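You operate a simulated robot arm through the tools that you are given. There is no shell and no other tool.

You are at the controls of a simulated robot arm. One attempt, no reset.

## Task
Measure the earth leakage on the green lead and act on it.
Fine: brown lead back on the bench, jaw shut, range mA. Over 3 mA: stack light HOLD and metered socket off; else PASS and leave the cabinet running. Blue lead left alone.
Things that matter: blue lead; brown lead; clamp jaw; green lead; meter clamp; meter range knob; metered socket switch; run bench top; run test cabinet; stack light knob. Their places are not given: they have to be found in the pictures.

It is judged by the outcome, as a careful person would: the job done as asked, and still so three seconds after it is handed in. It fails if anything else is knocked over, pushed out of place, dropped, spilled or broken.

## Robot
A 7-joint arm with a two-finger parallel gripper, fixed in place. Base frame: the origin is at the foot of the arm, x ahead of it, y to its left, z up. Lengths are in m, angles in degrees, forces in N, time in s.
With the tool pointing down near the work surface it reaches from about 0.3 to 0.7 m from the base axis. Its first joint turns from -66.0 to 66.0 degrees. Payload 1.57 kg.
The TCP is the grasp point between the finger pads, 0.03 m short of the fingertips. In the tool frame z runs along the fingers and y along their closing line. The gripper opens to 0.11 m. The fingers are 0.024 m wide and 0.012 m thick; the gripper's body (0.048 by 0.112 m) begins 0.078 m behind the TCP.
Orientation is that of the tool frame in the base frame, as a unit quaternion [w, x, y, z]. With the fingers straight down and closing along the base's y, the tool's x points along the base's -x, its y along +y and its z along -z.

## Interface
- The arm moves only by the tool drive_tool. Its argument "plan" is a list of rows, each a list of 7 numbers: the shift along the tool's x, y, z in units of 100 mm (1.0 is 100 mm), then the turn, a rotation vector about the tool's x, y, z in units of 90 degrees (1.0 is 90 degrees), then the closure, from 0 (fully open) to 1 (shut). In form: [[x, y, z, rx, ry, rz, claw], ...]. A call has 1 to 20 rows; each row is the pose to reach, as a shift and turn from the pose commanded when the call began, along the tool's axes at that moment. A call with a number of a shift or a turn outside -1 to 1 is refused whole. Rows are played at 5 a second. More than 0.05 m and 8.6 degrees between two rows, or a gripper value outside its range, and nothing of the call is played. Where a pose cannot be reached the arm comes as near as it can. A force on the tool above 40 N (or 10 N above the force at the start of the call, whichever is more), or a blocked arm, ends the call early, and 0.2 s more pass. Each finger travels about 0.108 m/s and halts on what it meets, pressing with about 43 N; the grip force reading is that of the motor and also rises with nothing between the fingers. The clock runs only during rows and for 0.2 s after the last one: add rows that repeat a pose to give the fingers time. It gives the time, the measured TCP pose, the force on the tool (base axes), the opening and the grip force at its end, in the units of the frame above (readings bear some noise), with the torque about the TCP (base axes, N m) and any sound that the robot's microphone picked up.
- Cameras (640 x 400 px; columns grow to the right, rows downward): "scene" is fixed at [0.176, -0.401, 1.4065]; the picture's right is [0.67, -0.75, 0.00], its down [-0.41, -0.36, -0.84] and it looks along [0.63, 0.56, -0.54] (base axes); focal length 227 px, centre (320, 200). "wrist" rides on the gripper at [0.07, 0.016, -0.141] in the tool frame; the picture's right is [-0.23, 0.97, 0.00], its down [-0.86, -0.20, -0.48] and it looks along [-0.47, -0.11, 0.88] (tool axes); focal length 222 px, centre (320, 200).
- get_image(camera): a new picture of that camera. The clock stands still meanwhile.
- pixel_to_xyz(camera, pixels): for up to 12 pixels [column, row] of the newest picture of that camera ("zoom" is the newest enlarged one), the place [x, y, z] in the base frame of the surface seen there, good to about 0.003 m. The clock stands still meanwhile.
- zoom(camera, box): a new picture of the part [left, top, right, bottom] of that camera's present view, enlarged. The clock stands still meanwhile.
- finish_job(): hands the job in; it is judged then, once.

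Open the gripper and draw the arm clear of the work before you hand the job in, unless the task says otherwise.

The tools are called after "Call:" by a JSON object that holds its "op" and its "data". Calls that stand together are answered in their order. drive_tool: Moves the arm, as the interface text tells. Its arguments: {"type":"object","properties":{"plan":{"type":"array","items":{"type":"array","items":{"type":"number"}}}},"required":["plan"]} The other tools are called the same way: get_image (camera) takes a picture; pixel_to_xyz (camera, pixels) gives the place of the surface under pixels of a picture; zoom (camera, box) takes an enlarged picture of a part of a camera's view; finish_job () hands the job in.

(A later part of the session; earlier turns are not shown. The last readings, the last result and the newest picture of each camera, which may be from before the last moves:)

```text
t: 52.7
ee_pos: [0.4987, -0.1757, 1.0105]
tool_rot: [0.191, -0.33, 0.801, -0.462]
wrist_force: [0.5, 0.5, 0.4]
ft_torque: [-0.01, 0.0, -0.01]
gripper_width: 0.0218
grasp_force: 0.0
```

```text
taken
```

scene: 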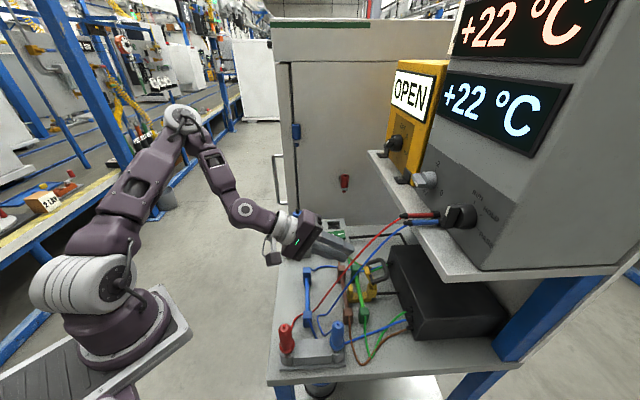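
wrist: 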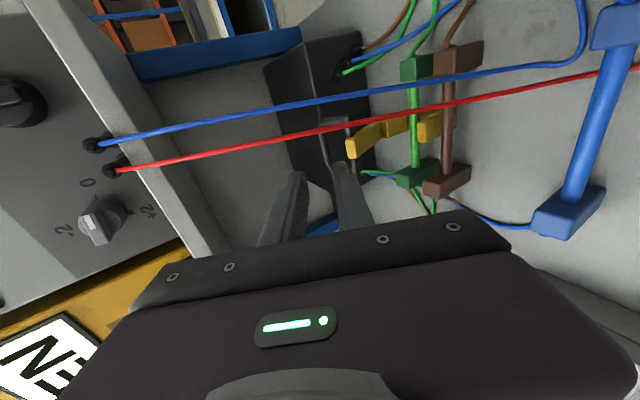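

The meter reads OPEN, as expected. I advance along the tool axis toward the loop bar, first 95 mm, then check.

Call:
{"op": "drive_tool", "data": {"plan": [[0, 0, 0.2, 0, 0, 0, 0.8], [0, 0, 0.4, 0, 0, 0, 0.8], [0, 0, 0.6, 0, 0, 0, 0.8], [0, 0, 0.8, 0, 0, 0, 0.8], [0, 0, 0.95, 0, 0, 0, 0.8]]}}

Call:
{"op": "zoom", "data": {"camera": "wrist", "box": [240, 60, 420, 250]}}

Call:
{"op": "zoom", "data": {"camera": "scene", "box": [320, 230, 400, 310]}}

```text
t: 53.9
ee_pos: [0.5565, -0.2332, 0.9624]
tool_rot: [0.191, -0.331, 0.801, -0.46]
wrist_force: [-0.1, -0.2, -0.9]
ft_torque: [-0.06, 0.04, 0.02]
gripper_width: 0.0222
grasp_force: 0.1
```

```text
2.11 times, centred on (330, 155) of wrist
```

zoom: 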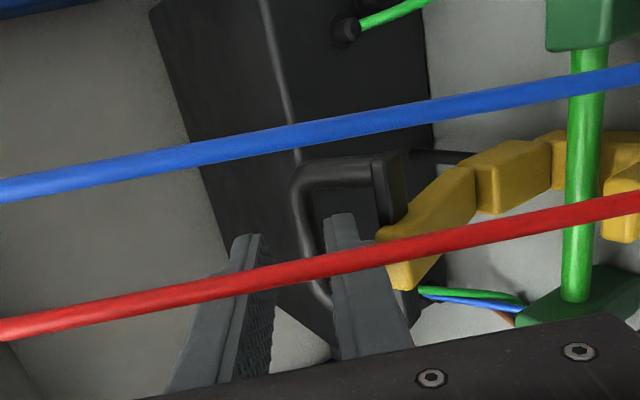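

```text
5.00 times, centred on (360, 270) of scene
```

zoom: 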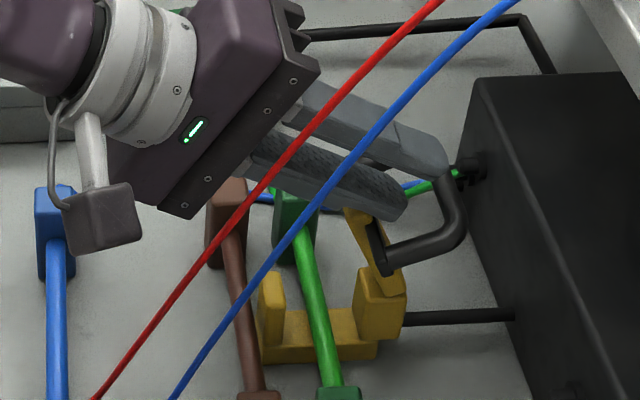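

The bar is ahead between the fingers. I advance 48 mm to capture it.

Call:
{"op": "drive_tool", "data": {"plan": [[0, 0, 0.12, 0, 0, 0, 0.8], [0, 0, 0.24, 0, 0, 0, 0.8], [0, 0, 0.36, 0, 0, 0, 0.8], [0, 0, 0.47, 0, 0, 0, 0.8]]}}

Call:
{"op": "zoom", "data": {"camera": "wrist", "box": [240, 60, 420, 250]}}

Call:
{"op": "zoom", "data": {"camera": "scene", "box": [320, 230, 400, 310]}}

```text
t: 54.9
ee_pos: [0.5838, -0.264, 0.9386]
tool_rot: [0.19, -0.331, 0.801, -0.461]
wrist_force: [0.7, 0.1, -0.2]
ft_torque: [-0.05, 0.02, 0.0]
gripper_width: 0.0219
grasp_force: 0.1
```

```text
2.11 times, centred on (330, 155) of wrist
```

zoom: 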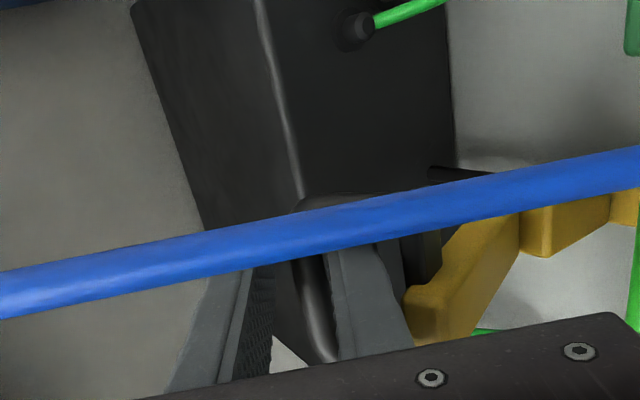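

```text
5.00 times, centred on (360, 270) of scene
```

zoom: 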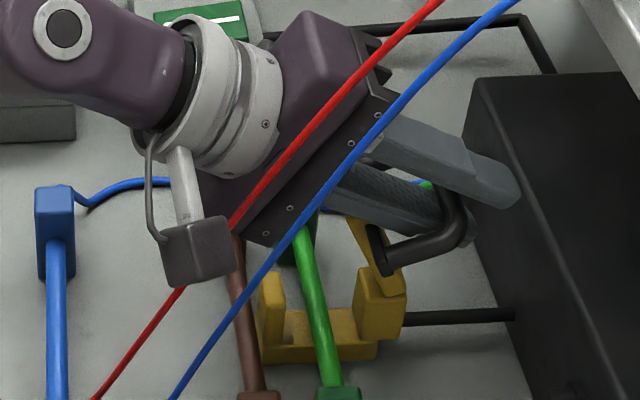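

The bar is captured. I reverse the arc: first back to about 60° while tilting back to 45°, then down toward closed.

Call:
{"op": "drive_tool", "data": {"plan": [[0, 0, -0.04, -0.042, 0, 0, 0.8], [0, 0, -0.07, -0.083, 0, 0, 0.8], [0, 0, -0.1, -0.125, 0, 0, 0.8], [0, 0.01, -0.11, -0.167, 0, 0, 0.8], [0, 0.01, -0.11, -0.167, 0, 0, 0.8]]}}

Call:
{"op": "drive_tool", "data": {"plan": [[0, 0.03, -0.04, 0, 0, 0, 0.8], [0, 0.059, -0.078, 0, 0, 0, 0.8], [0, 0.095, -0.115, 0, 0, 0, 0.8], [0, 0.129, -0.153, 0, 0, 0, 0.8], [0, 0.17, -0.183, 0, 0, 0, 0.8], [0, 0.21, -0.213, 0, 0, 0, 0.8], [0, 0.25, -0.24, 0, 0, 0, 0.8], [0, 0.295, -0.268, 0, 0, 0, 0.8], [0, 0.36, -0.295, 0, 0, 0, 0.8], [0, 0.419, -0.32, 0, 0, 0, 0.8]]}}

Call:
{"op": "zoom", "data": {"camera": "wrist", "box": [240, 60, 420, 250]}}

Call:
{"op": "zoom", "data": {"camera": "scene", "box": [320, 230, 400, 310]}}

```text
t: 56.1
ee_pos: [0.5785, -0.2559, 0.9452]
tool_rot: [0.145, -0.353, 0.855, -0.352]
wrist_force: [0.8, -0.8, -0.1]
ft_torque: [0.01, 0.03, 0.03]
gripper_width: 0.0219
grasp_force: 0.0
```

```text
t: 58.3
ee_pos: [0.5404, -0.2191, 0.9368]
tool_rot: [0.146, -0.354, 0.854, -0.353]
wrist_force: [-1.4, -0.4, 1.1]
ft_torque: [-0.04, 0.01, 0.01]
gripper_width: 0.0222
grasp_force: 0.3
```

```text
2.11 times, centred on (330, 155) of wrist
```

zoom: 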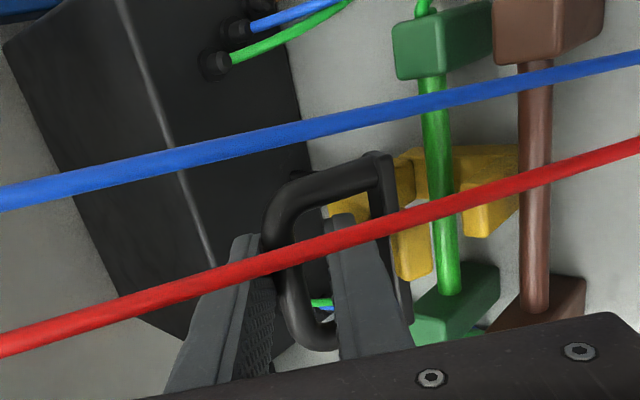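

```text
5.00 times, centred on (360, 270) of scene
```

zoom: 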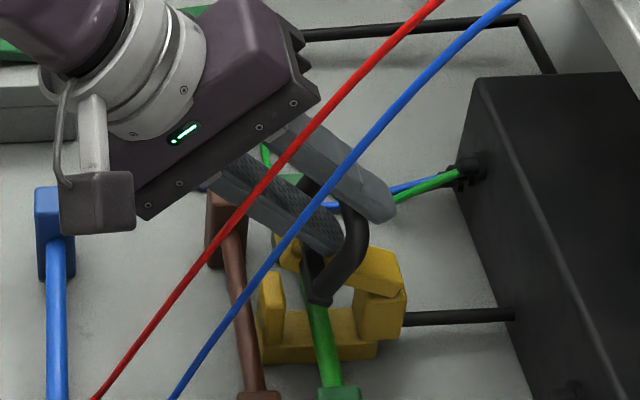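

The jaw follows. I continue down to closed and press slightly past to seat it.

Call:
{"op": "drive_tool", "data": {"plan": [[0, 0.07, -0.01, 0, 0, 0, 0.8], [0, 0.14, -0.015, 0, 0, 0, 0.8], [0, 0.21, -0.01, 0, 0, 0, 0.8], [0, 0.28, -0.005, 0, 0, 0, 0.8], [0, 0.31, -0.005, 0, 0, 0, 0.8], [0, 0.335, -0.005, 0, 0, 0, 0.8]]}}

Call:
{"op": "zoom", "data": {"camera": "wrist", "box": [240, 60, 420, 250]}}

Call:
{"op": "zoom", "data": {"camera": "scene", "box": [320, 230, 400, 310]}}

Call:
{"op": "get_image", "data": {"camera": "scene"}}

```text
t: 59.7
ee_pos: [0.524, -0.2019, 0.9138]
tool_rot: [0.145, -0.353, 0.855, -0.352]
wrist_force: [0.0, -1.0, 0.6]
ft_torque: [0.01, -0.01, 0.01]
gripper_width: 0.0229
grasp_force: 0.3
```

```text
2.11 times, centred on (330, 155) of wrist
```

zoom: 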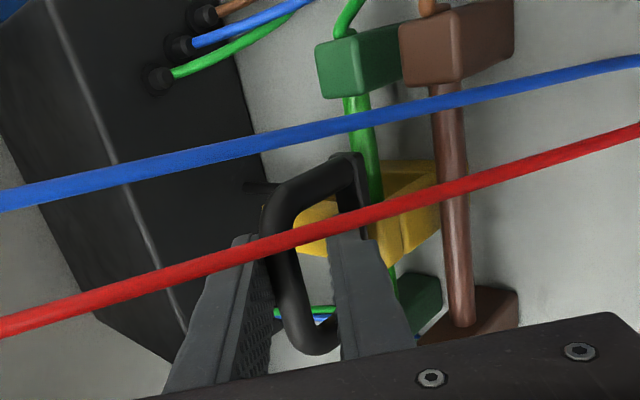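

```text
5.00 times, centred on (360, 270) of scene
```

zoom: 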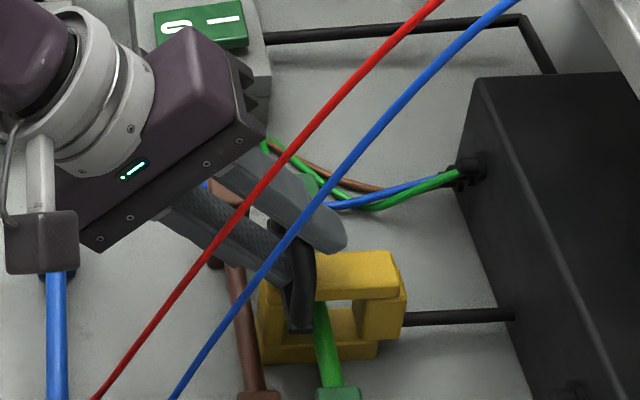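

```text
taken
```

scene: 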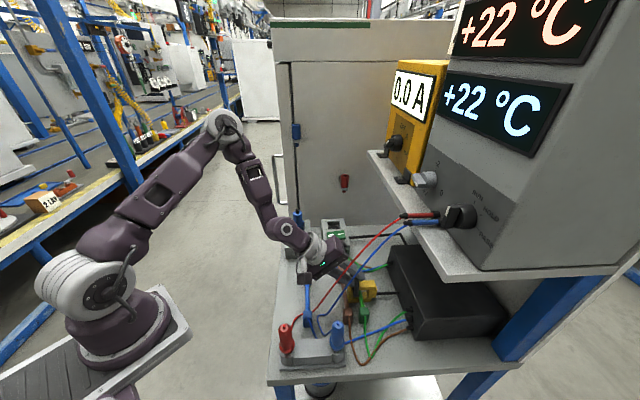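

The meter now reads 0.0 A, so the jaw is shut on the green lead. I withdraw the fingers straight back and then upward.

Call:
{"op": "drive_tool", "data": {"plan": [[0, -0.03, 0, 0, 0, 0, 0.8], [0, -0.03, -0.1, 0, 0, 0, 0.8], [0, -0.03, -0.2, 0, 0, 0, 0.8], [0, -0.03, -0.3, 0, 0, 0, 0.8], [0, -0.03, -0.5, 0, 0, 0, 0.8], [0, -0.03, -0.7, 0, 0, 0, 0.8], [0, -0.03, -0.9, 0, 0, 0, 0.8]]}}

Call:
{"op": "drive_tool", "data": {"plan": [[0, -0.1, -0.1, 0, 0, 0, 0.8], [0, -0.2, -0.2, 0, 0, 0, 0.8], [0, -0.35, -0.35, 0, 0, 0, 0.8], [0, -0.5, -0.5, 0, 0, 0, 0.8], [0, -0.65, -0.65, 0, 0, 0, 0.8]]}}

Call:
{"op": "get_image", "data": {"camera": "scene"}}

Call:
{"op": "zoom", "data": {"camera": "scene", "box": [370, 50, 450, 200]}}

Call:
{"op": "zoom", "data": {"camera": "scene", "box": [320, 230, 400, 310]}}

Call:
{"op": "get_image", "data": {"camera": "wrist"}}

```text
t: 61.3
ee_pos: [0.4814, -0.1579, 0.9793]
tool_rot: [0.145, -0.353, 0.855, -0.352]
wrist_force: [0.0, -0.8, 0.5]
ft_torque: [-0.02, 0.01, 0.01]
gripper_width: 0.0221
grasp_force: 0.1
```

```text
t: 62.5
ee_pos: [0.4852, -0.159, 1.0723]
tool_rot: [0.145, -0.354, 0.854, -0.352]
wrist_force: [0.0, 0.0, -0.4]
ft_torque: [0.01, 0.02, -0.04]
gripper_width: 0.0221
grasp_force: 0.0
```

```text
taken
```

scene: 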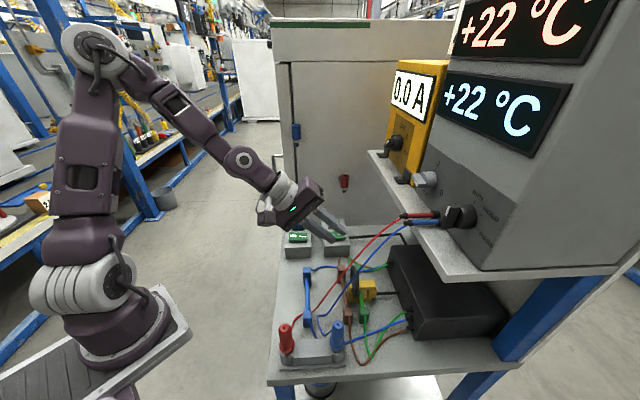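

```text
2.67 times, centred on (410, 125) of scene
```

zoom: 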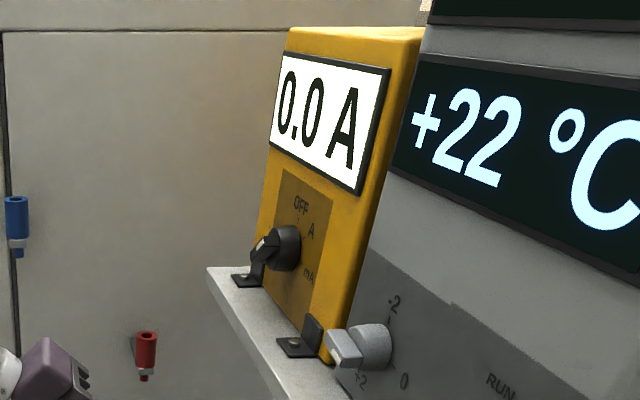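

```text
5.00 times, centred on (360, 270) of scene
```

zoom: 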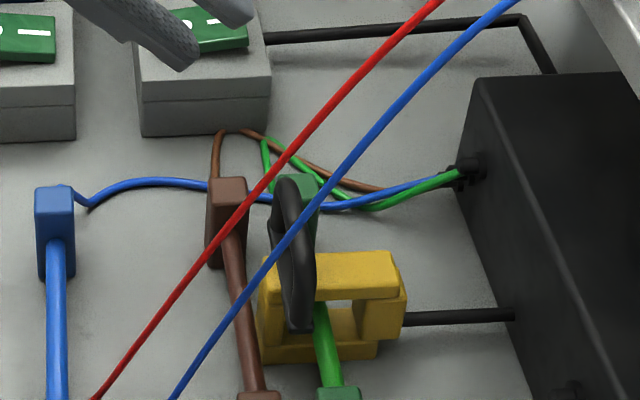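

```text
taken
```

wrist: 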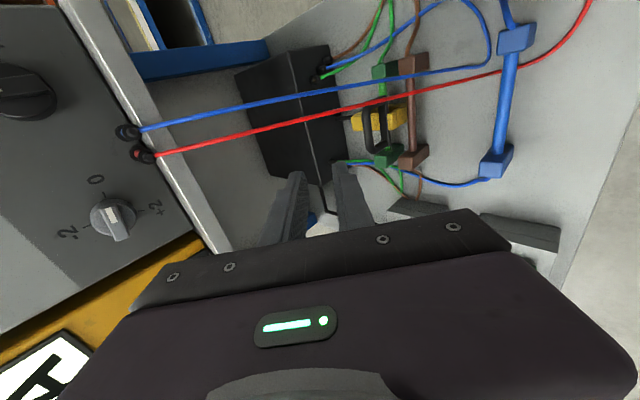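

The jaw is shut and the blue lead is untouched. I raise the arm and tilt the tool to horizontal (pointing +v), so the wrist camera faces the meter panel.

Call:
{"op": "drive_tool", "data": {"plan": [[-0.07, -0.05, -0.1, 0.05, 0, 0, 0.8], [-0.14, -0.1, -0.2, 0.1, 0, 0, 0.7], [-0.21, -0.15, -0.3, 0.15, 0, 0, 0.6], [-0.28, -0.2, -0.4, 0.2, 0, 0, 0.6], [-0.35, -0.25, -0.5, 0.25, 0, 0, 0.6], [-0.42, -0.3, -0.6, 0.3, 0, 0, 0.6], [-0.49, -0.35, -0.7, 0.35, 0, 0, 0.6], [-0.56, -0.4, -0.8, 0.4, 0, 0, 0.6], [-0.63, -0.45, -0.9, 0.45, 0, 0, 0.6], [-0.7, -0.5, -0.99, 0.5, 0, 0, 0.6]]}}

Call:
{"op": "get_image", "data": {"camera": "wrist"}}

Call:
{"op": "get_image", "data": {"camera": "scene"}}

```text
t: 64.7
ee_pos: [0.5092, -0.0864, 1.1788]
tool_rot: [0.269, -0.271, 0.654, -0.653]
wrist_force: [0.0, -1.0, 0.2]
ft_torque: [0.01, -0.02, 0.02]
gripper_width: 0.044
grasp_force: 0.1
out of reach, approached as far as the arm can: row 5
```

```text
taken
```

wrist: 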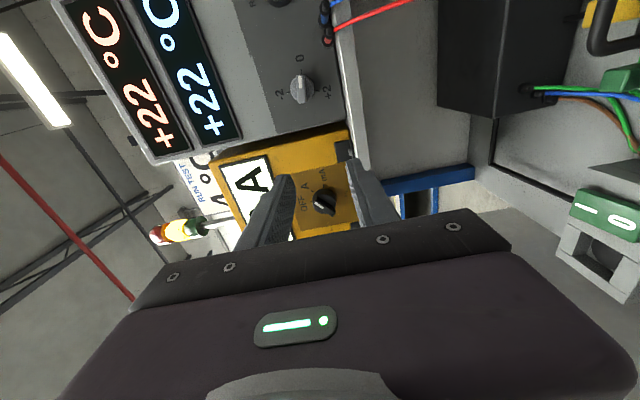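

```text
taken
```

scene: 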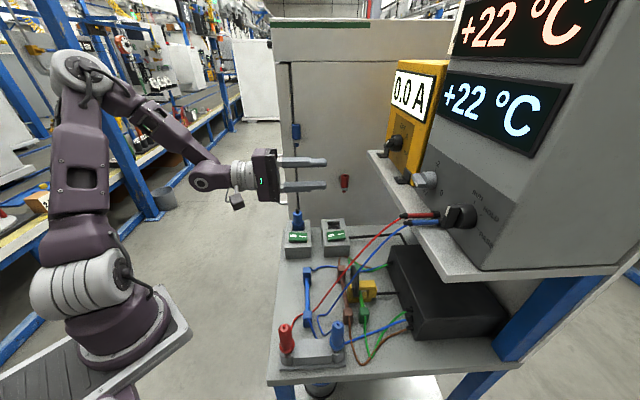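

The wrist camera now faces the meter: the range knob is at (325,200). I zoom in on it and measure.

Call:
{"op": "zoom", "data": {"camera": "wrist", "box": [285, 160, 365, 230]}}

Call:
{"op": "pixel_to_xyz", "data": {"camera": "zoom", "pixels": [[320, 200], [260, 230], [290, 260], [350, 280], [380, 300], [330, 240], [280, 300], [250, 100], [450, 200], [200, 200], [300, 330], [410, 260]]}}

Call:
{"op": "zoom", "data": {"camera": "wrist", "box": [240, 60, 340, 140]}}

Call:
{"op": "zoom", "data": {"camera": "wrist", "box": [140, 190, 240, 260]}}

```text
5.71 times, centred on (325, 195) of wrist
```

zoom: 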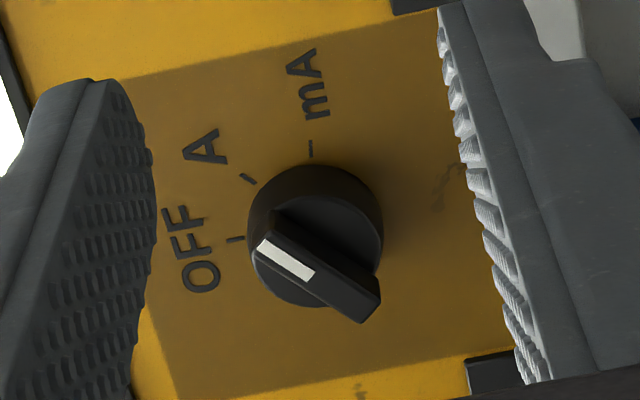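

```text
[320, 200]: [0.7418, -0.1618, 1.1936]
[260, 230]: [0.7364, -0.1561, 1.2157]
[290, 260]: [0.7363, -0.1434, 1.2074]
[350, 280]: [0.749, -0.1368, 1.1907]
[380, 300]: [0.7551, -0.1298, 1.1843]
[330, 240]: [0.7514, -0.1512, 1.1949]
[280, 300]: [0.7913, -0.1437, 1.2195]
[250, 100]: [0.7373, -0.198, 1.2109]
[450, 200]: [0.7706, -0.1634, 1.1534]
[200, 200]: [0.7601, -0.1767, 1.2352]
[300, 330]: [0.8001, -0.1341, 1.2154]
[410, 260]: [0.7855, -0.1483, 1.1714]
```

```text
5.00 times, centred on (290, 100) of wrist
```

zoom: 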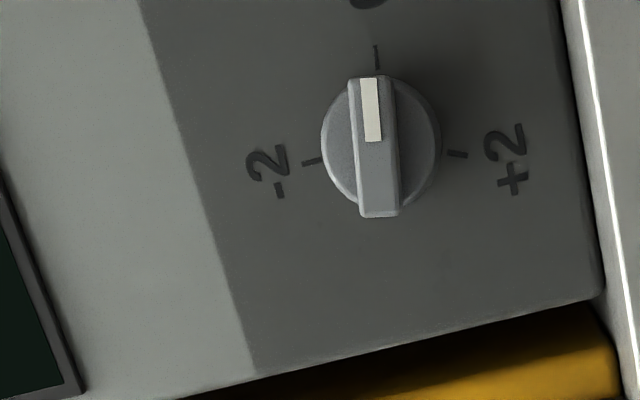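

```text
5.71 times, centred on (190, 225) of wrist
```

zoom: 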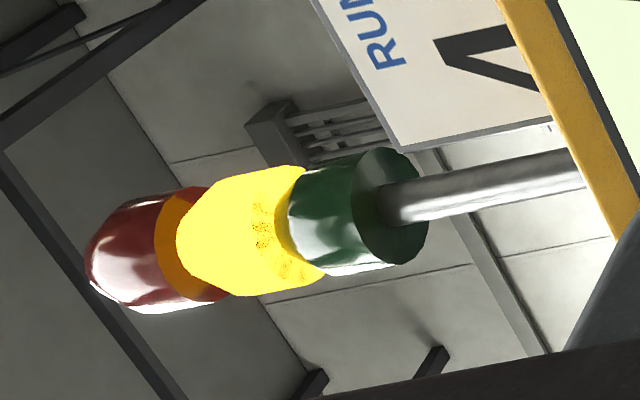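

The knob points at A (45°); OFF is straight up and mA is at 90° toward -u. The bar's centre is about u 0.424, z 1.199, with its outer face at v≈0.623. I roll the tool -45° about its axis so the fingers straddle the bar, and shift toward the knob.

Call:
{"op": "drive_tool", "data": {"plan": [[-0.09, -0.02, 0.03, 0, 0, -0.05, 0.6], [-0.18, -0.04, 0.06, 0, 0, -0.1, 0.6], [-0.27, -0.06, 0.09, 0, 0, -0.15, 0.6], [-0.36, -0.08, 0.12, 0, 0, -0.2, 0.6], [-0.45, -0.1, 0.15, 0, 0, -0.25, 0.6], [-0.54, -0.12, 0.18, 0, 0, -0.3, 0.6], [-0.63, -0.14, 0.21, 0, 0, -0.35, 0.6], [-0.72, -0.16, 0.24, 0, 0, -0.4, 0.6], [-0.81, -0.18, 0.27, 0, 0, -0.45, 0.6], [-0.9, -0.2, 0.3, 0, 0, -0.5, 0.6]]}}

Call:
{"op": "get_image", "data": {"camera": "wrist"}}

Call:
{"op": "pixel_to_xyz", "data": {"camera": "scene", "pixels": [[330, 150], [300, 170], [360, 120], [320, 100], [344, 183]]}}

```text
t: 66.9
ee_pos: [0.5923, -0.0408, 1.1966]
tool_rot: [0.002, 0.502, -0.5, 0.706]
wrist_force: [-0.8, 0.9, 1.1]
ft_torque: [0.02, -0.01, 0.0]
gripper_width: 0.0441
grasp_force: 0.0
```

```text
taken
```

wrist: 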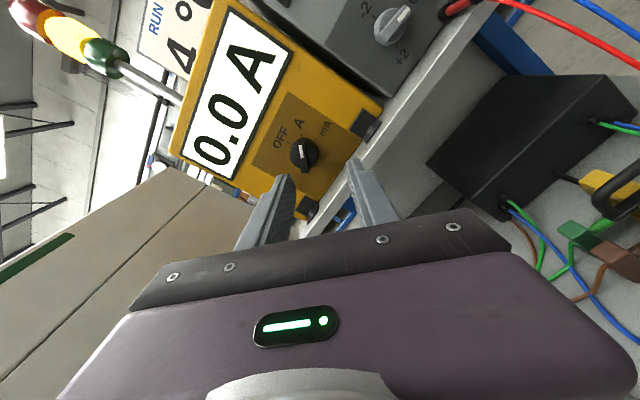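

```text
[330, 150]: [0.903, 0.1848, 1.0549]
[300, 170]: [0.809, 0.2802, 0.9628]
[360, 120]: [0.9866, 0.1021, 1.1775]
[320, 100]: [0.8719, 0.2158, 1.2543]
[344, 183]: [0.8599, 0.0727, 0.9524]
```

I zoom in on the knob from this new angle and measure the bar.

Call:
{"op": "zoom", "data": {"camera": "wrist", "box": [260, 110, 350, 200]}}

Call:
{"op": "pixel_to_xyz", "data": {"camera": "zoom", "pixels": [[310, 120], [310, 140], [315, 175], [320, 200], [300, 130], [330, 190], [265, 180], [350, 170], [300, 190], [330, 150]]}}

```text
4.44 times, centred on (305, 155) of wrist
```

zoom: 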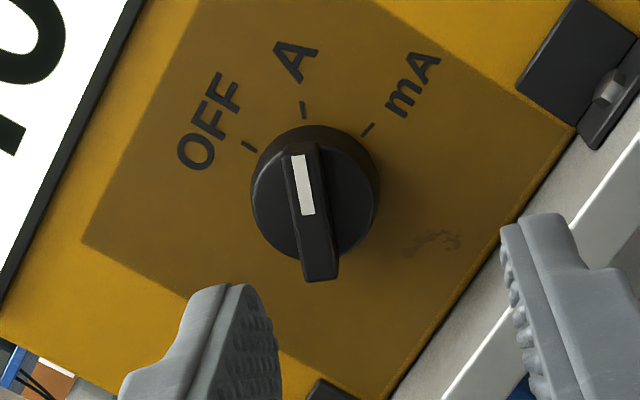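

```text
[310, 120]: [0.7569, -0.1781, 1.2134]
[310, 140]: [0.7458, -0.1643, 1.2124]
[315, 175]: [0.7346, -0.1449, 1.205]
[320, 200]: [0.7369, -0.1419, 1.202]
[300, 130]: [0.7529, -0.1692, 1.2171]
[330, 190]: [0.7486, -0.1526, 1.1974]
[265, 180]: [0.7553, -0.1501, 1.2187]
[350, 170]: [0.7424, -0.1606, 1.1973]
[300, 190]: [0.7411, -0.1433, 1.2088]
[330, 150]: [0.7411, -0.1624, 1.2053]
```

Bar centre: u≈0.4235, z≈1.200. I align with it (x -0.022, y -0.026) and advance 90 mm, then check before gripping.

Call:
{"op": "drive_tool", "data": {"plan": [[-0.1, -0.13, 0.1, 0, 0, 0, 0.6], [-0.216, -0.258, 0.25, 0, 0, 0, 0.65], [-0.216, -0.258, 0.45, 0, 0, 0, 0.7], [-0.216, -0.258, 0.65, 0, 0, 0, 0.7], [-0.216, -0.258, 0.85, 0, 0, 0, 0.7], [-0.216, -0.258, 1.0, 0, 0, 0, 0.7]]}}

Call:
{"op": "get_image", "data": {"camera": "wrist"}}

Call:
{"op": "zoom", "data": {"camera": "wrist", "box": [260, 130, 380, 230]}}

```text
t: 68.3
ee_pos: [0.6862, -0.0892, 1.1982]
tool_rot: [0.002, 0.501, -0.501, 0.706]
wrist_force: [0.5, 0.0, 0.7]
ft_torque: [0.0, -0.03, 0.03]
gripper_width: 0.0332
grasp_force: 0.1
out of reach, approached as far as the arm can: row 2, 3, 4
```

```text
taken
```

wrist: 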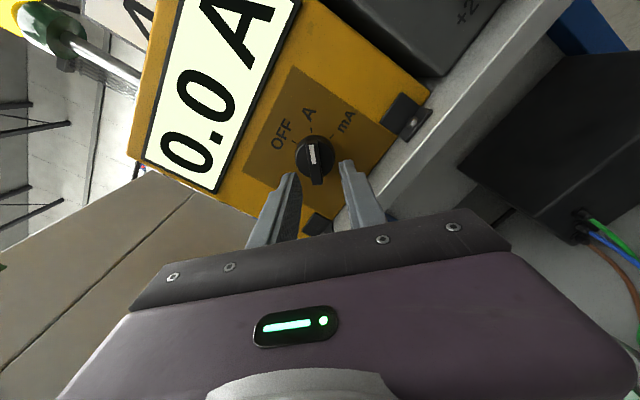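

```text
4.00 times, centred on (320, 180) of wrist
```

zoom: 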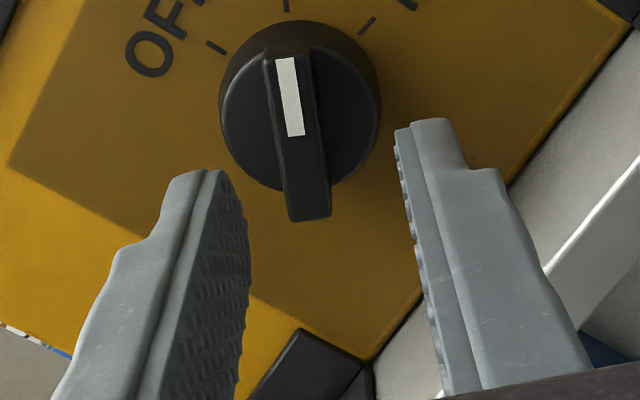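

The bar is nearly centred between the fingers. I measure the bar outer face again.

Call:
{"op": "pixel_to_xyz", "data": {"camera": "zoom", "pixels": [[290, 70], [280, 130], [320, 130], [300, 160], [305, 205], [300, 140], [240, 120], [360, 100], [330, 205]]}}

```text
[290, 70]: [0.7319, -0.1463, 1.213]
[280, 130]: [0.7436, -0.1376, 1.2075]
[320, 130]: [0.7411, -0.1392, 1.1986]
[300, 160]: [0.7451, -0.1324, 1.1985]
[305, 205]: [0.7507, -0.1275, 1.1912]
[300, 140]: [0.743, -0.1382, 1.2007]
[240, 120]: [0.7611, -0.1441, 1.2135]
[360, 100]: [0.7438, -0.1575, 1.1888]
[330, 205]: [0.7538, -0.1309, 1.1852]
```

The bar centre is 6 mm off along the closing direction; I shift y by -6 mm, advance 56 mm and close on the bar.

Call:
{"op": "drive_tool", "data": {"plan": [[0, -0.06, 0.1, 0, 0, 0, 0.7], [0, -0.06, 0.25, 0, 0, 0, 0.7], [0, -0.06, 0.4, 0, 0, 0, 0.7], [0, -0.06, 0.5, 0, 0, 0, 0.7], [0, -0.06, 0.55, 0, 0, 0, 0.7], [0, -0.06, 0.55, 0, 0, 0, 0.7]]}}

Call:
{"op": "zoom", "data": {"camera": "wrist", "box": [240, 100, 400, 230]}}

Call:
{"op": "zoom", "data": {"camera": "scene", "box": [340, 90, 460, 210]}}

```text
t: 69.7
ee_pos: [0.7285, -0.1272, 1.2051]
tool_rot: [0.001, 0.501, -0.501, 0.706]
wrist_force: [-0.1, 0.4, -0.6]
ft_torque: [0.01, -0.03, -0.01]
gripper_width: 0.0328
grasp_force: 0.1
```

```text
3.08 times, centred on (320, 165) of wrist
```

zoom: 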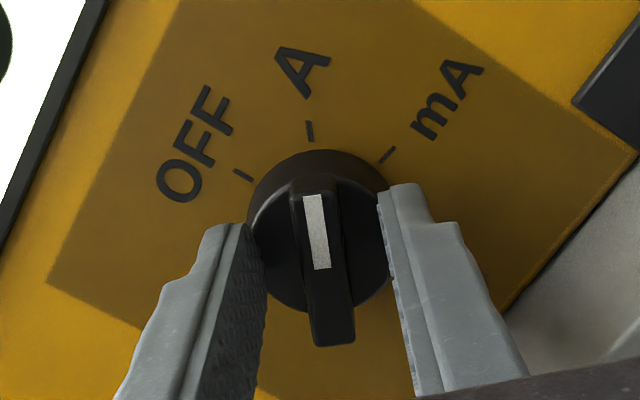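

```text
3.33 times, centred on (400, 150) of scene
```

zoom: 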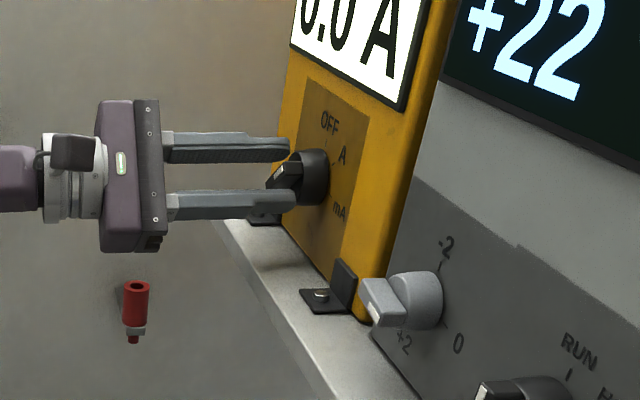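

The bar is centred between the fingertips. I close on it.

Call:
{"op": "drive_tool", "data": {"plan": [[-0.03, 0, 0, 0, 0, 0, 0.75], [-0.03, 0, 0, 0, 0, 0, 0.8], [-0.03, 0, 0, 0, 0, 0, 0.86], [-0.03, 0, 0, 0, 0, 0, 0.93], [-0.03, 0, 0, 0, 0, 0, 1.0], [-0.03, 0, 0, 0, 0, 0, 1.0]]}}

Call:
{"op": "zoom", "data": {"camera": "wrist", "box": [240, 100, 400, 230]}}

```text
t: 71.1
ee_pos: [0.7308, -0.1238, 1.2016]
tool_rot: [0.001, 0.5, -0.502, 0.706]
wrist_force: [-3.8, -1.3, -3.5]
ft_torque: [-0.16, -0.18, -0.13]
gripper_width: 0.0119
grasp_force: 29.1
```

```text
3.08 times, centred on (320, 165) of wrist
```

zoom: 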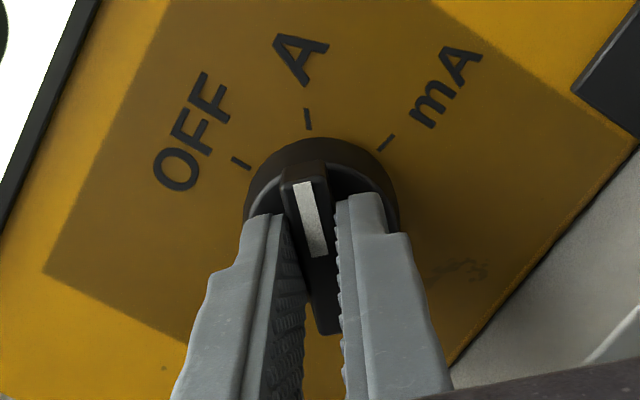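

Gripped (12 mm). I turn the tool +45° about its axis to bring the pointer to mA.

Call:
{"op": "drive_tool", "data": {"plan": [[0, 0.005, 0, 0, 0, 0.06, 1], [0, 0.005, 0, 0, 0, 0.12, 1], [0, 0.005, 0, 0, 0, 0.18, 1], [0, 0.005, 0, 0, 0, 0.24, 1], [0, 0.005, 0, 0, 0, 0.3, 1], [0, 0.005, 0, 0, 0, 0.36, 1], [0, 0.005, 0, 0, 0, 0.43, 1], [0, 0.005, 0, 0, 0, 0.5, 1], [0, 0.005, 0, 0, 0, 0.5, 1]]}}

Call:
{"op": "get_image", "data": {"camera": "wrist"}}

Call:
{"op": "zoom", "data": {"camera": "wrist", "box": [240, 100, 400, 230]}}

Call:
{"op": "zoom", "data": {"camera": "scene", "box": [340, 50, 460, 170]}}

```text
t: 73.1
ee_pos: [0.7292, -0.1242, 1.2004]
tool_rot: [0.269, -0.271, 0.655, -0.653]
wrist_force: [-4.5, -3.5, -11.6]
ft_torque: [0.07, 0.09, 0.16]
gripper_width: 0.0118
grasp_force: 29.2
```

```text
taken
```

wrist: 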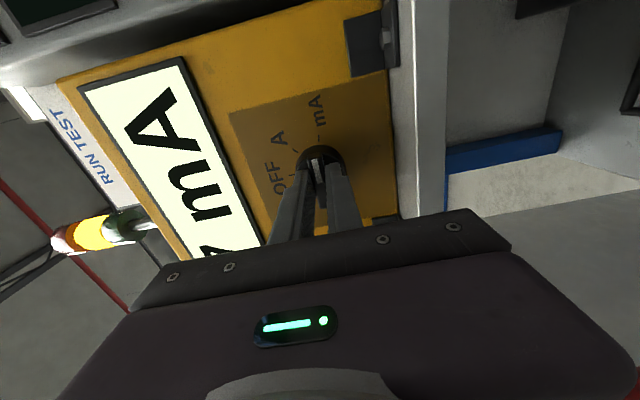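

```text
3.08 times, centred on (320, 165) of wrist
```

zoom: 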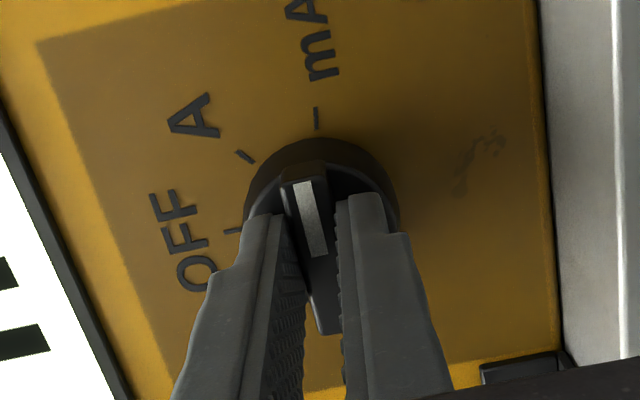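

```text
3.33 times, centred on (400, 110) of scene
```

zoom: 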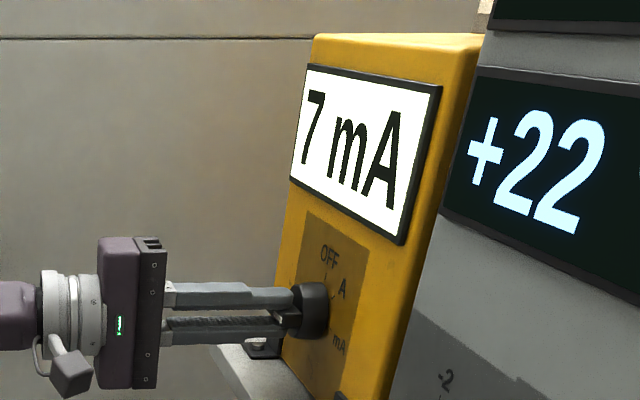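

The display reads 7 mA. I release the knob, back away and confirm the reading and pointer.

Call:
{"op": "drive_tool", "data": {"plan": [[0, 0, 0, 0, 0, 0, 0.9], [0, 0, 0, 0, 0, 0, 0.8], [0, 0, 0, 0, 0, 0, 0.7], [0, 0, 0, 0, 0, 0, 0.65], [0, 0, -0.15, 0, 0, 0, 0.65], [0, 0, -0.35, 0, 0, 0, 0.65], [0, 0, -0.6, 0, 0, 0, 0.65], [0, 0, -0.85, 0, 0, 0, 0.65], [0, 0, -1.0, 0, 0, 0, 0.65]]}}

Call:
{"op": "get_image", "data": {"camera": "wrist"}}

Call:
{"op": "zoom", "data": {"camera": "wrist", "box": [160, 60, 400, 230]}}

Call:
{"op": "zoom", "data": {"camera": "scene", "box": [370, 50, 450, 170]}}

```text
t: 75.1
ee_pos: [0.6587, -0.0556, 1.2025]
tool_rot: [0.269, -0.27, 0.654, -0.653]
wrist_force: [0.1, -0.2, -0.4]
ft_torque: [0.01, 0.04, 0.0]
gripper_width: 0.0387
grasp_force: 0.1
```

```text
taken
```

wrist: 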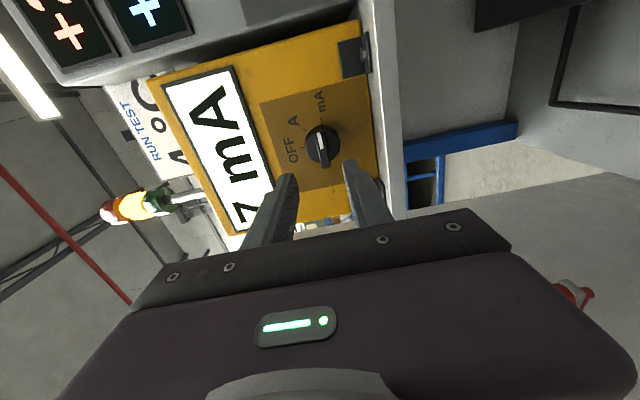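

```text
2.35 times, centred on (280, 145) of wrist
```

zoom: 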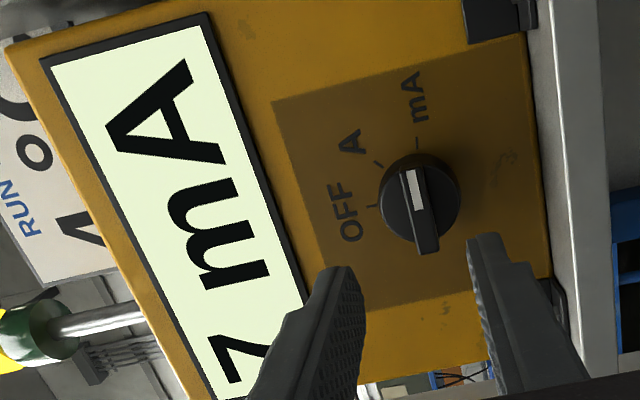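

```text
3.33 times, centred on (410, 110) of scene
```

zoom: 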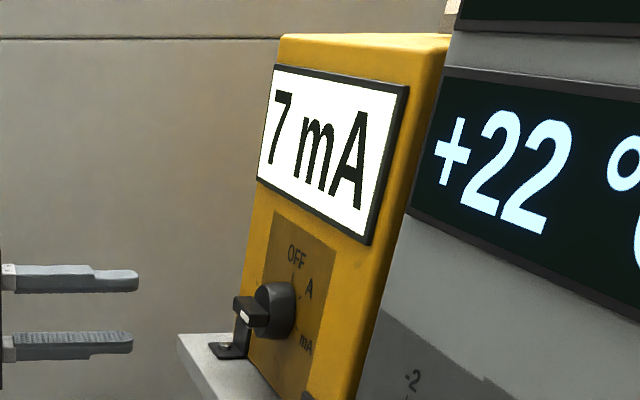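

7 mA is confirmed with the pointer at mA, so this is over 3 mA: HOLD and metered socket off. Next is the stack light knob; I roll the tool -90° (fingers closing along u) while moving toward it.

Call:
{"op": "drive_tool", "data": {"plan": [[0.08, 0, 0.02, 0, 0, -0.083, 0.65], [0.15, 0, 0.04, 0, 0, -0.167, 0.65], [0.22, 0, 0.06, 0, 0, -0.25, 0.65], [0.3, 0, 0.08, 0, 0, -0.333, 0.65], [0.38, 0, 0.1, 0, 0, -0.417, 0.65], [0.45, 0, 0.13, 0, 0, -0.5, 0.65], [0.52, 0, 0.16, 0, 0, -0.583, 0.65], [0.6, 0, 0.19, 0, 0, -0.667, 0.65], [0.68, 0, 0.22, 0, 0, -0.75, 0.65], [0.75, 0, 0.25, 0, 0, -0.833, 0.65], [0.82, 0, 0.25, 0, 0, -0.917, 0.65], [0.9, 0, 0.25, 0, 0, -1.0, 0.65]]}}

Call:
{"op": "get_image", "data": {"camera": "wrist"}}

Call:
{"op": "get_image", "data": {"camera": "scene"}}

Call:
{"op": "pixel_to_xyz", "data": {"camera": "scene", "pixels": [[404, 216], [425, 214], [412, 222], [430, 222], [452, 210], [452, 220], [470, 215], [445, 222]]}}

```text
t: 77.7
ee_pos: [0.6136, -0.1341, 1.2011]
tool_rot: [0.272, 0.655, -0.271, 0.651]
wrist_force: [-0.5, -0.3, 0.5]
ft_torque: [0.01, -0.02, 0.02]
gripper_width: 0.0384
grasp_force: 0.1
```

```text
taken
```

wrist: 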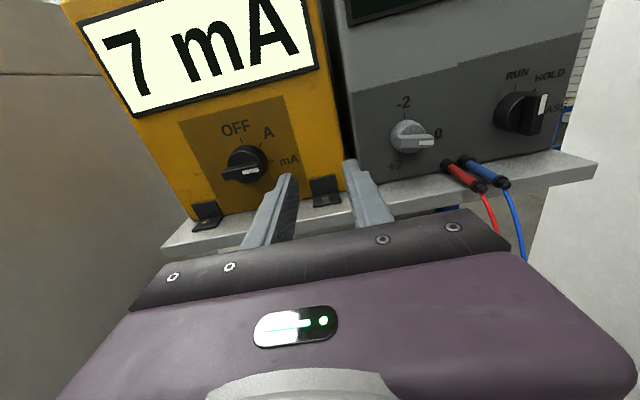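

```text
taken
```

scene: 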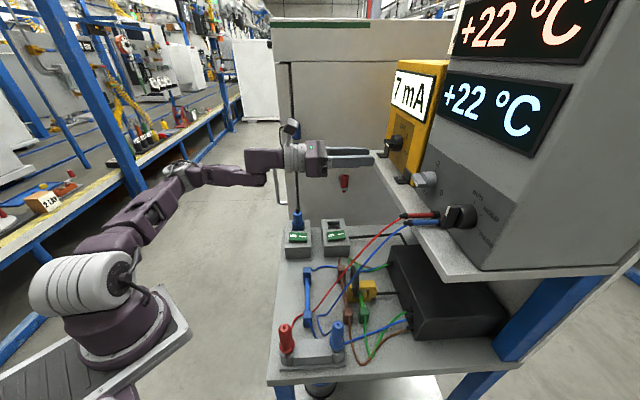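

```text
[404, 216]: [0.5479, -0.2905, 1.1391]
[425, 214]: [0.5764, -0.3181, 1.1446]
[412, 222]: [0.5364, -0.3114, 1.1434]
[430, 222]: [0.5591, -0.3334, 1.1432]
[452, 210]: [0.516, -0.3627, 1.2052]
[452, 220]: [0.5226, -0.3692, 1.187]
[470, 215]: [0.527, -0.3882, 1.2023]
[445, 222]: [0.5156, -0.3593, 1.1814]
```

The picture is upright now: meter 7 mA, range at mA; the stack knob is at the right (520,115). I move along -u in two stages toward it.

Call:
{"op": "drive_tool", "data": {"plan": [[0, 0.2, 0, 0, 0, 0, 0.65], [0, 0.4, 0, 0, 0, 0, 0.65], [0, 0.6, 0, 0, 0, 0, 0.65], [0, 0.8, 0, 0, 0, 0, 0.65], [0, 1.0, 0, 0, 0, 0, 0.65]]}}

Call:
{"op": "drive_tool", "data": {"plan": [[0, 0.2, 0, 0, 0, 0, 0.65], [0, 0.4, 0, 0, 0, 0, 0.65], [0, 0.6, 0, 0, 0, 0, 0.65], [0, 0.8, 0, 0, 0, 0, 0.65], [0, 1.0, 0, 0, 0, 0, 0.65]]}}

Call:
{"op": "get_image", "data": {"camera": "wrist"}}

Call:
{"op": "get_image", "data": {"camera": "scene"}}

```text
t: 78.9
ee_pos: [0.5415, -0.2047, 1.2008]
tool_rot: [0.271, 0.654, -0.271, 0.652]
wrist_force: [-0.2, 0.5, -0.1]
ft_torque: [0.0, -0.02, -0.01]
gripper_width: 0.0386
grasp_force: 0.1
```

```text
t: 80.1
ee_pos: [0.4703, -0.2747, 1.2006]
tool_rot: [0.271, 0.655, -0.271, 0.652]
wrist_force: [0.0, 0.4, 0.4]
ft_torque: [0.01, -0.01, 0.03]
gripper_width: 0.0386
grasp_force: 0.0
```

```text
taken
```

wrist: 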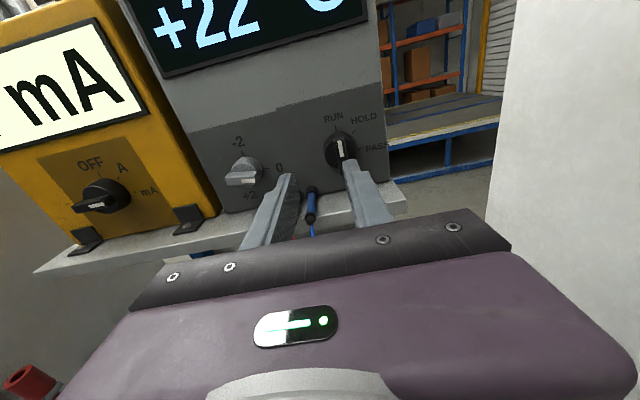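

```text
taken
```

scene: 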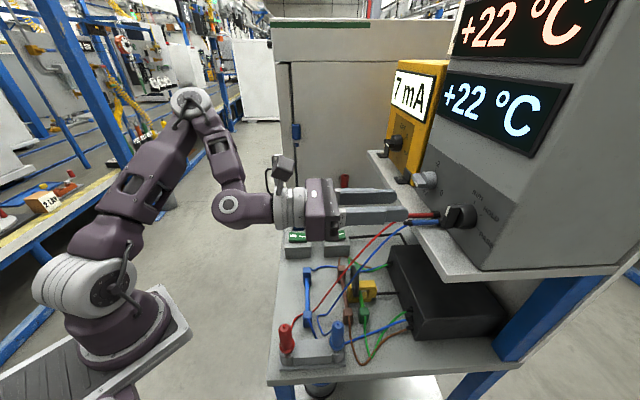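

The stack knob is at wrist (340,148). I zoom in and measure its bar and ticks.

Call:
{"op": "zoom", "data": {"camera": "wrist", "box": [300, 100, 400, 200]}}

Call:
{"op": "pixel_to_xyz", "data": {"camera": "zoom", "pixels": [[275, 165], [285, 200], [290, 165], [265, 165], [280, 150], [290, 220], [240, 185], [320, 180], [260, 70], [330, 100], [380, 190], [280, 180]]}}

```text
4.00 times, centred on (350, 150) of wrist
```

zoom: 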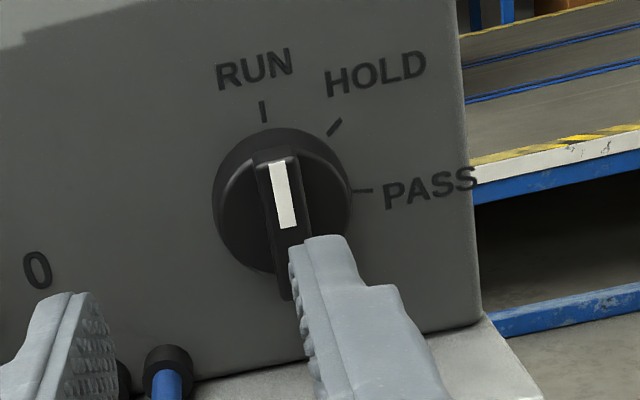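

```text
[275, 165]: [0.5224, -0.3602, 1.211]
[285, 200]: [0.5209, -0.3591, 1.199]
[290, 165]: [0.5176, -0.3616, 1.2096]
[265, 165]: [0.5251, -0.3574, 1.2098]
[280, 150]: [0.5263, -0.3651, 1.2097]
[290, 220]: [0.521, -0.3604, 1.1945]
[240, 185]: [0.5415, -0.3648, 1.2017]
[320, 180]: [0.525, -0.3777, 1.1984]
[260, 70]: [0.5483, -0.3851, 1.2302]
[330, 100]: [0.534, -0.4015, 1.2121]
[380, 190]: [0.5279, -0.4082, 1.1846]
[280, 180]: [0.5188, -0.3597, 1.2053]
```

Bar is vertical (RUN) at u≈0.114, centre z≈1.194, outer face v≈0.623; HOLD is 45° clockwise. I align and advance 50 mm, then check.

Call:
{"op": "drive_tool", "data": {"plan": [[-0.03, 0.12, 0, 0, 0, 0, 0.65], [-0.066, 0.24, 0.1, 0, 0, 0, 0.65], [-0.066, 0.24, 0.3, 0, 0, 0, 0.65], [-0.066, 0.24, 0.5, 0, 0, 0, 0.65], [-0.066, 0.24, 0.5, 0, 0, 0, 0.65]]}}

Call:
{"op": "zoom", "data": {"camera": "wrist", "box": [260, 100, 380, 220]}}

Call:
{"op": "pixel_to_xyz", "data": {"camera": "zoom", "pixels": [[300, 150], [310, 190], [300, 170], [305, 200], [320, 170], [290, 170]]}}

```text
t: 81.3
ee_pos: [0.489, -0.3271, 1.1937]
tool_rot: [0.272, 0.654, -0.272, 0.652]
wrist_force: [-0.9, -0.2, 0.5]
ft_torque: [-0.01, 0.01, -0.01]
gripper_width: 0.0386
grasp_force: 0.0
```

```text
3.33 times, centred on (320, 160) of wrist
```

zoom: 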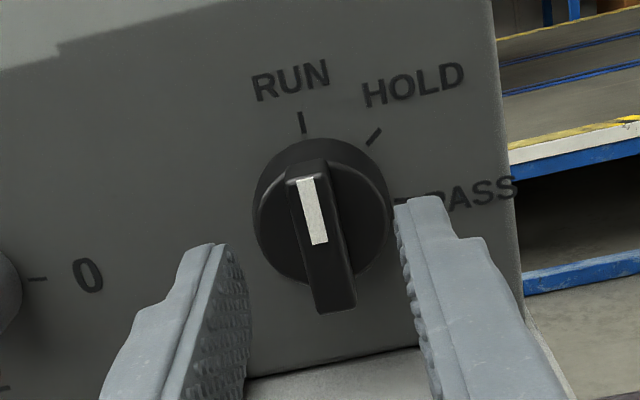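

```text
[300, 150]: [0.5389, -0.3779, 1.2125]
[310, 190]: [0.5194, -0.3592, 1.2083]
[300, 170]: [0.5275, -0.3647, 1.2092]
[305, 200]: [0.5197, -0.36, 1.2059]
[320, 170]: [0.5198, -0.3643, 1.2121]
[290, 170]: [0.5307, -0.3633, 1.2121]
```

The bar sits centred between the fingers. I advance 28 mm and close on it.

Call:
{"op": "drive_tool", "data": {"plan": [[0, 0.005, 0.1, 0, 0, 0, 0.65], [0, 0.005, 0.2, 0, 0, 0, 0.65], [0, 0.005, 0.28, 0, 0, 0, 0.65], [0, 0.005, 0.28, 0, 0, 0, 0.75], [0, 0.005, 0.28, 0, 0, 0, 0.85], [0, 0.005, 0.28, 0, 0, 0, 0.93], [0, 0.005, 0.28, 0, 0, 0, 1.0], [0, 0.005, 0.28, 0, 0, 0, 1.0]]}}

Call:
{"op": "zoom", "data": {"camera": "wrist", "box": [260, 100, 380, 220]}}

```text
t: 83.1
ee_pos: [0.5108, -0.3483, 1.1943]
tool_rot: [0.271, 0.654, -0.271, 0.652]
wrist_force: [3.5, 1.8, -0.1]
ft_torque: [0.01, -0.08, 0.12]
gripper_width: 0.0118
grasp_force: 29.3
```

```text
3.33 times, centred on (320, 160) of wrist
```

zoom: 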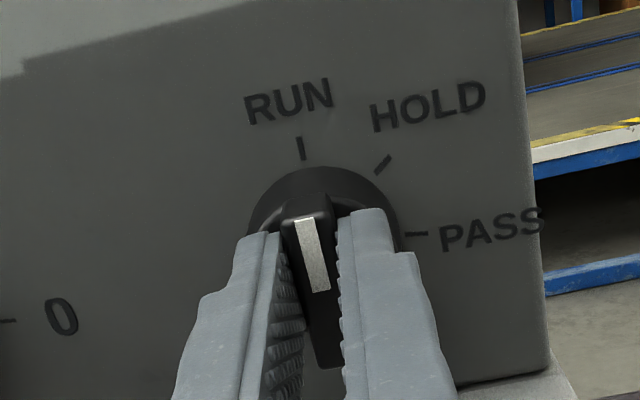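

Gripped. I turn +45° clockwise to HOLD.

Call:
{"op": "drive_tool", "data": {"plan": [[0, 0, 0, 0, 0, 0.06, 1], [0, 0, 0, 0, 0, 0.12, 1], [0, 0, 0, 0, 0, 0.18, 1], [0, 0, 0, 0, 0, 0.24, 1], [0, 0, 0, 0, 0, 0.3, 1], [0, 0, 0, 0, 0, 0.36, 1], [0, 0, 0, 0, 0, 0.43, 1], [0, 0, 0, 0, 0, 0.5, 1], [0, 0, 0, 0, 0, 0.5, 1]]}}

Call:
{"op": "zoom", "data": {"camera": "wrist", "box": [260, 100, 380, 220]}}

Call:
{"op": "get_image", "data": {"camera": "scene"}}

```text
t: 85.1
ee_pos: [0.5086, -0.3489, 1.1931]
tool_rot: [0.001, 0.5, -0.503, 0.704]
wrist_force: [1.5, -19.2, -25.2]
ft_torque: [0.16, 0.27, 0.11]
gripper_width: 0.0119
grasp_force: 28.8
```

```text
3.33 times, centred on (320, 160) of wrist
```

zoom: 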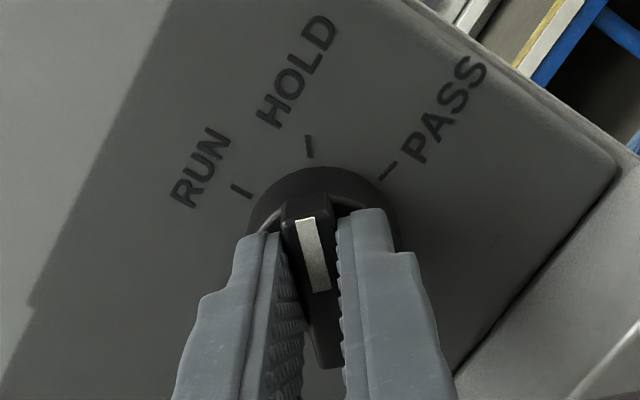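

```text
taken
```

scene: 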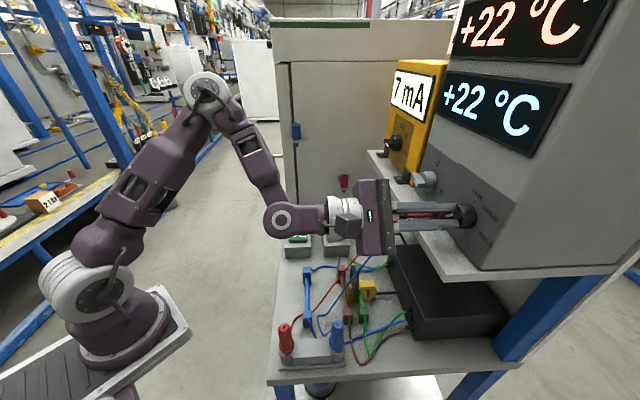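

The pointer is on the HOLD tick. I release, back off and verify.

Call:
{"op": "drive_tool", "data": {"plan": [[0, 0, 0, 0, 0, 0, 0.9], [0, 0, 0, 0, 0, 0, 0.8], [0, 0, 0, 0, 0, 0, 0.7], [0, 0, 0, 0, 0, 0, 0.68], [0, 0, -0.15, 0, 0, 0, 0.68], [0, 0, -0.35, 0, 0, 0, 0.68], [0, 0, -0.6, 0, 0, 0, 0.68], [0, 0, -0.7, 0, 0, 0, 0.68]]}}

Call:
{"op": "get_image", "data": {"camera": "wrist"}}

Call:
{"op": "zoom", "data": {"camera": "wrist", "box": [260, 70, 380, 190]}}

Call:
{"op": "zoom", "data": {"camera": "scene", "box": [380, 150, 520, 260]}}

```text
t: 86.9
ee_pos: [0.46, -0.2991, 1.1952]
tool_rot: [0.0, 0.501, -0.501, 0.706]
wrist_force: [0.5, 0.3, -0.3]
ft_torque: [0.02, 0.02, -0.02]
gripper_width: 0.0352
grasp_force: 0.0
```

```text
taken
```

wrist: 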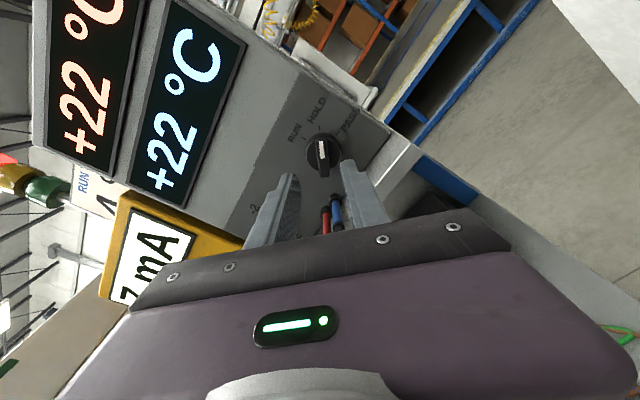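

```text
3.33 times, centred on (320, 130) of wrist
```

zoom: 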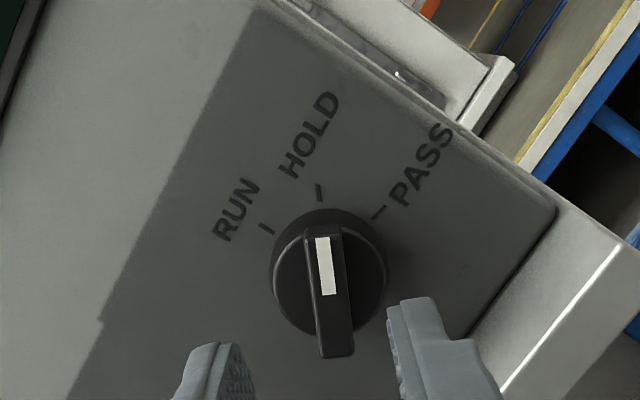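

```text
3.64 times, centred on (450, 205) of scene
```

zoom: 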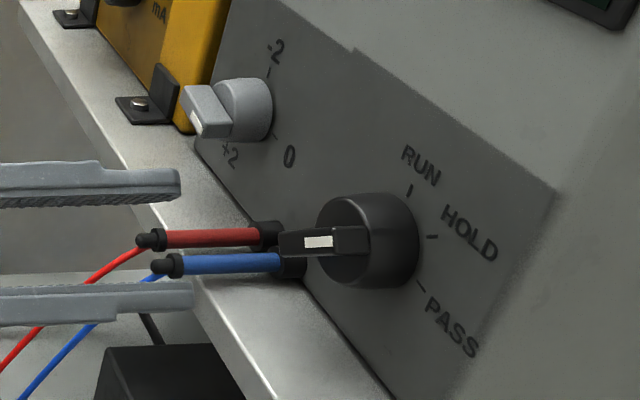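

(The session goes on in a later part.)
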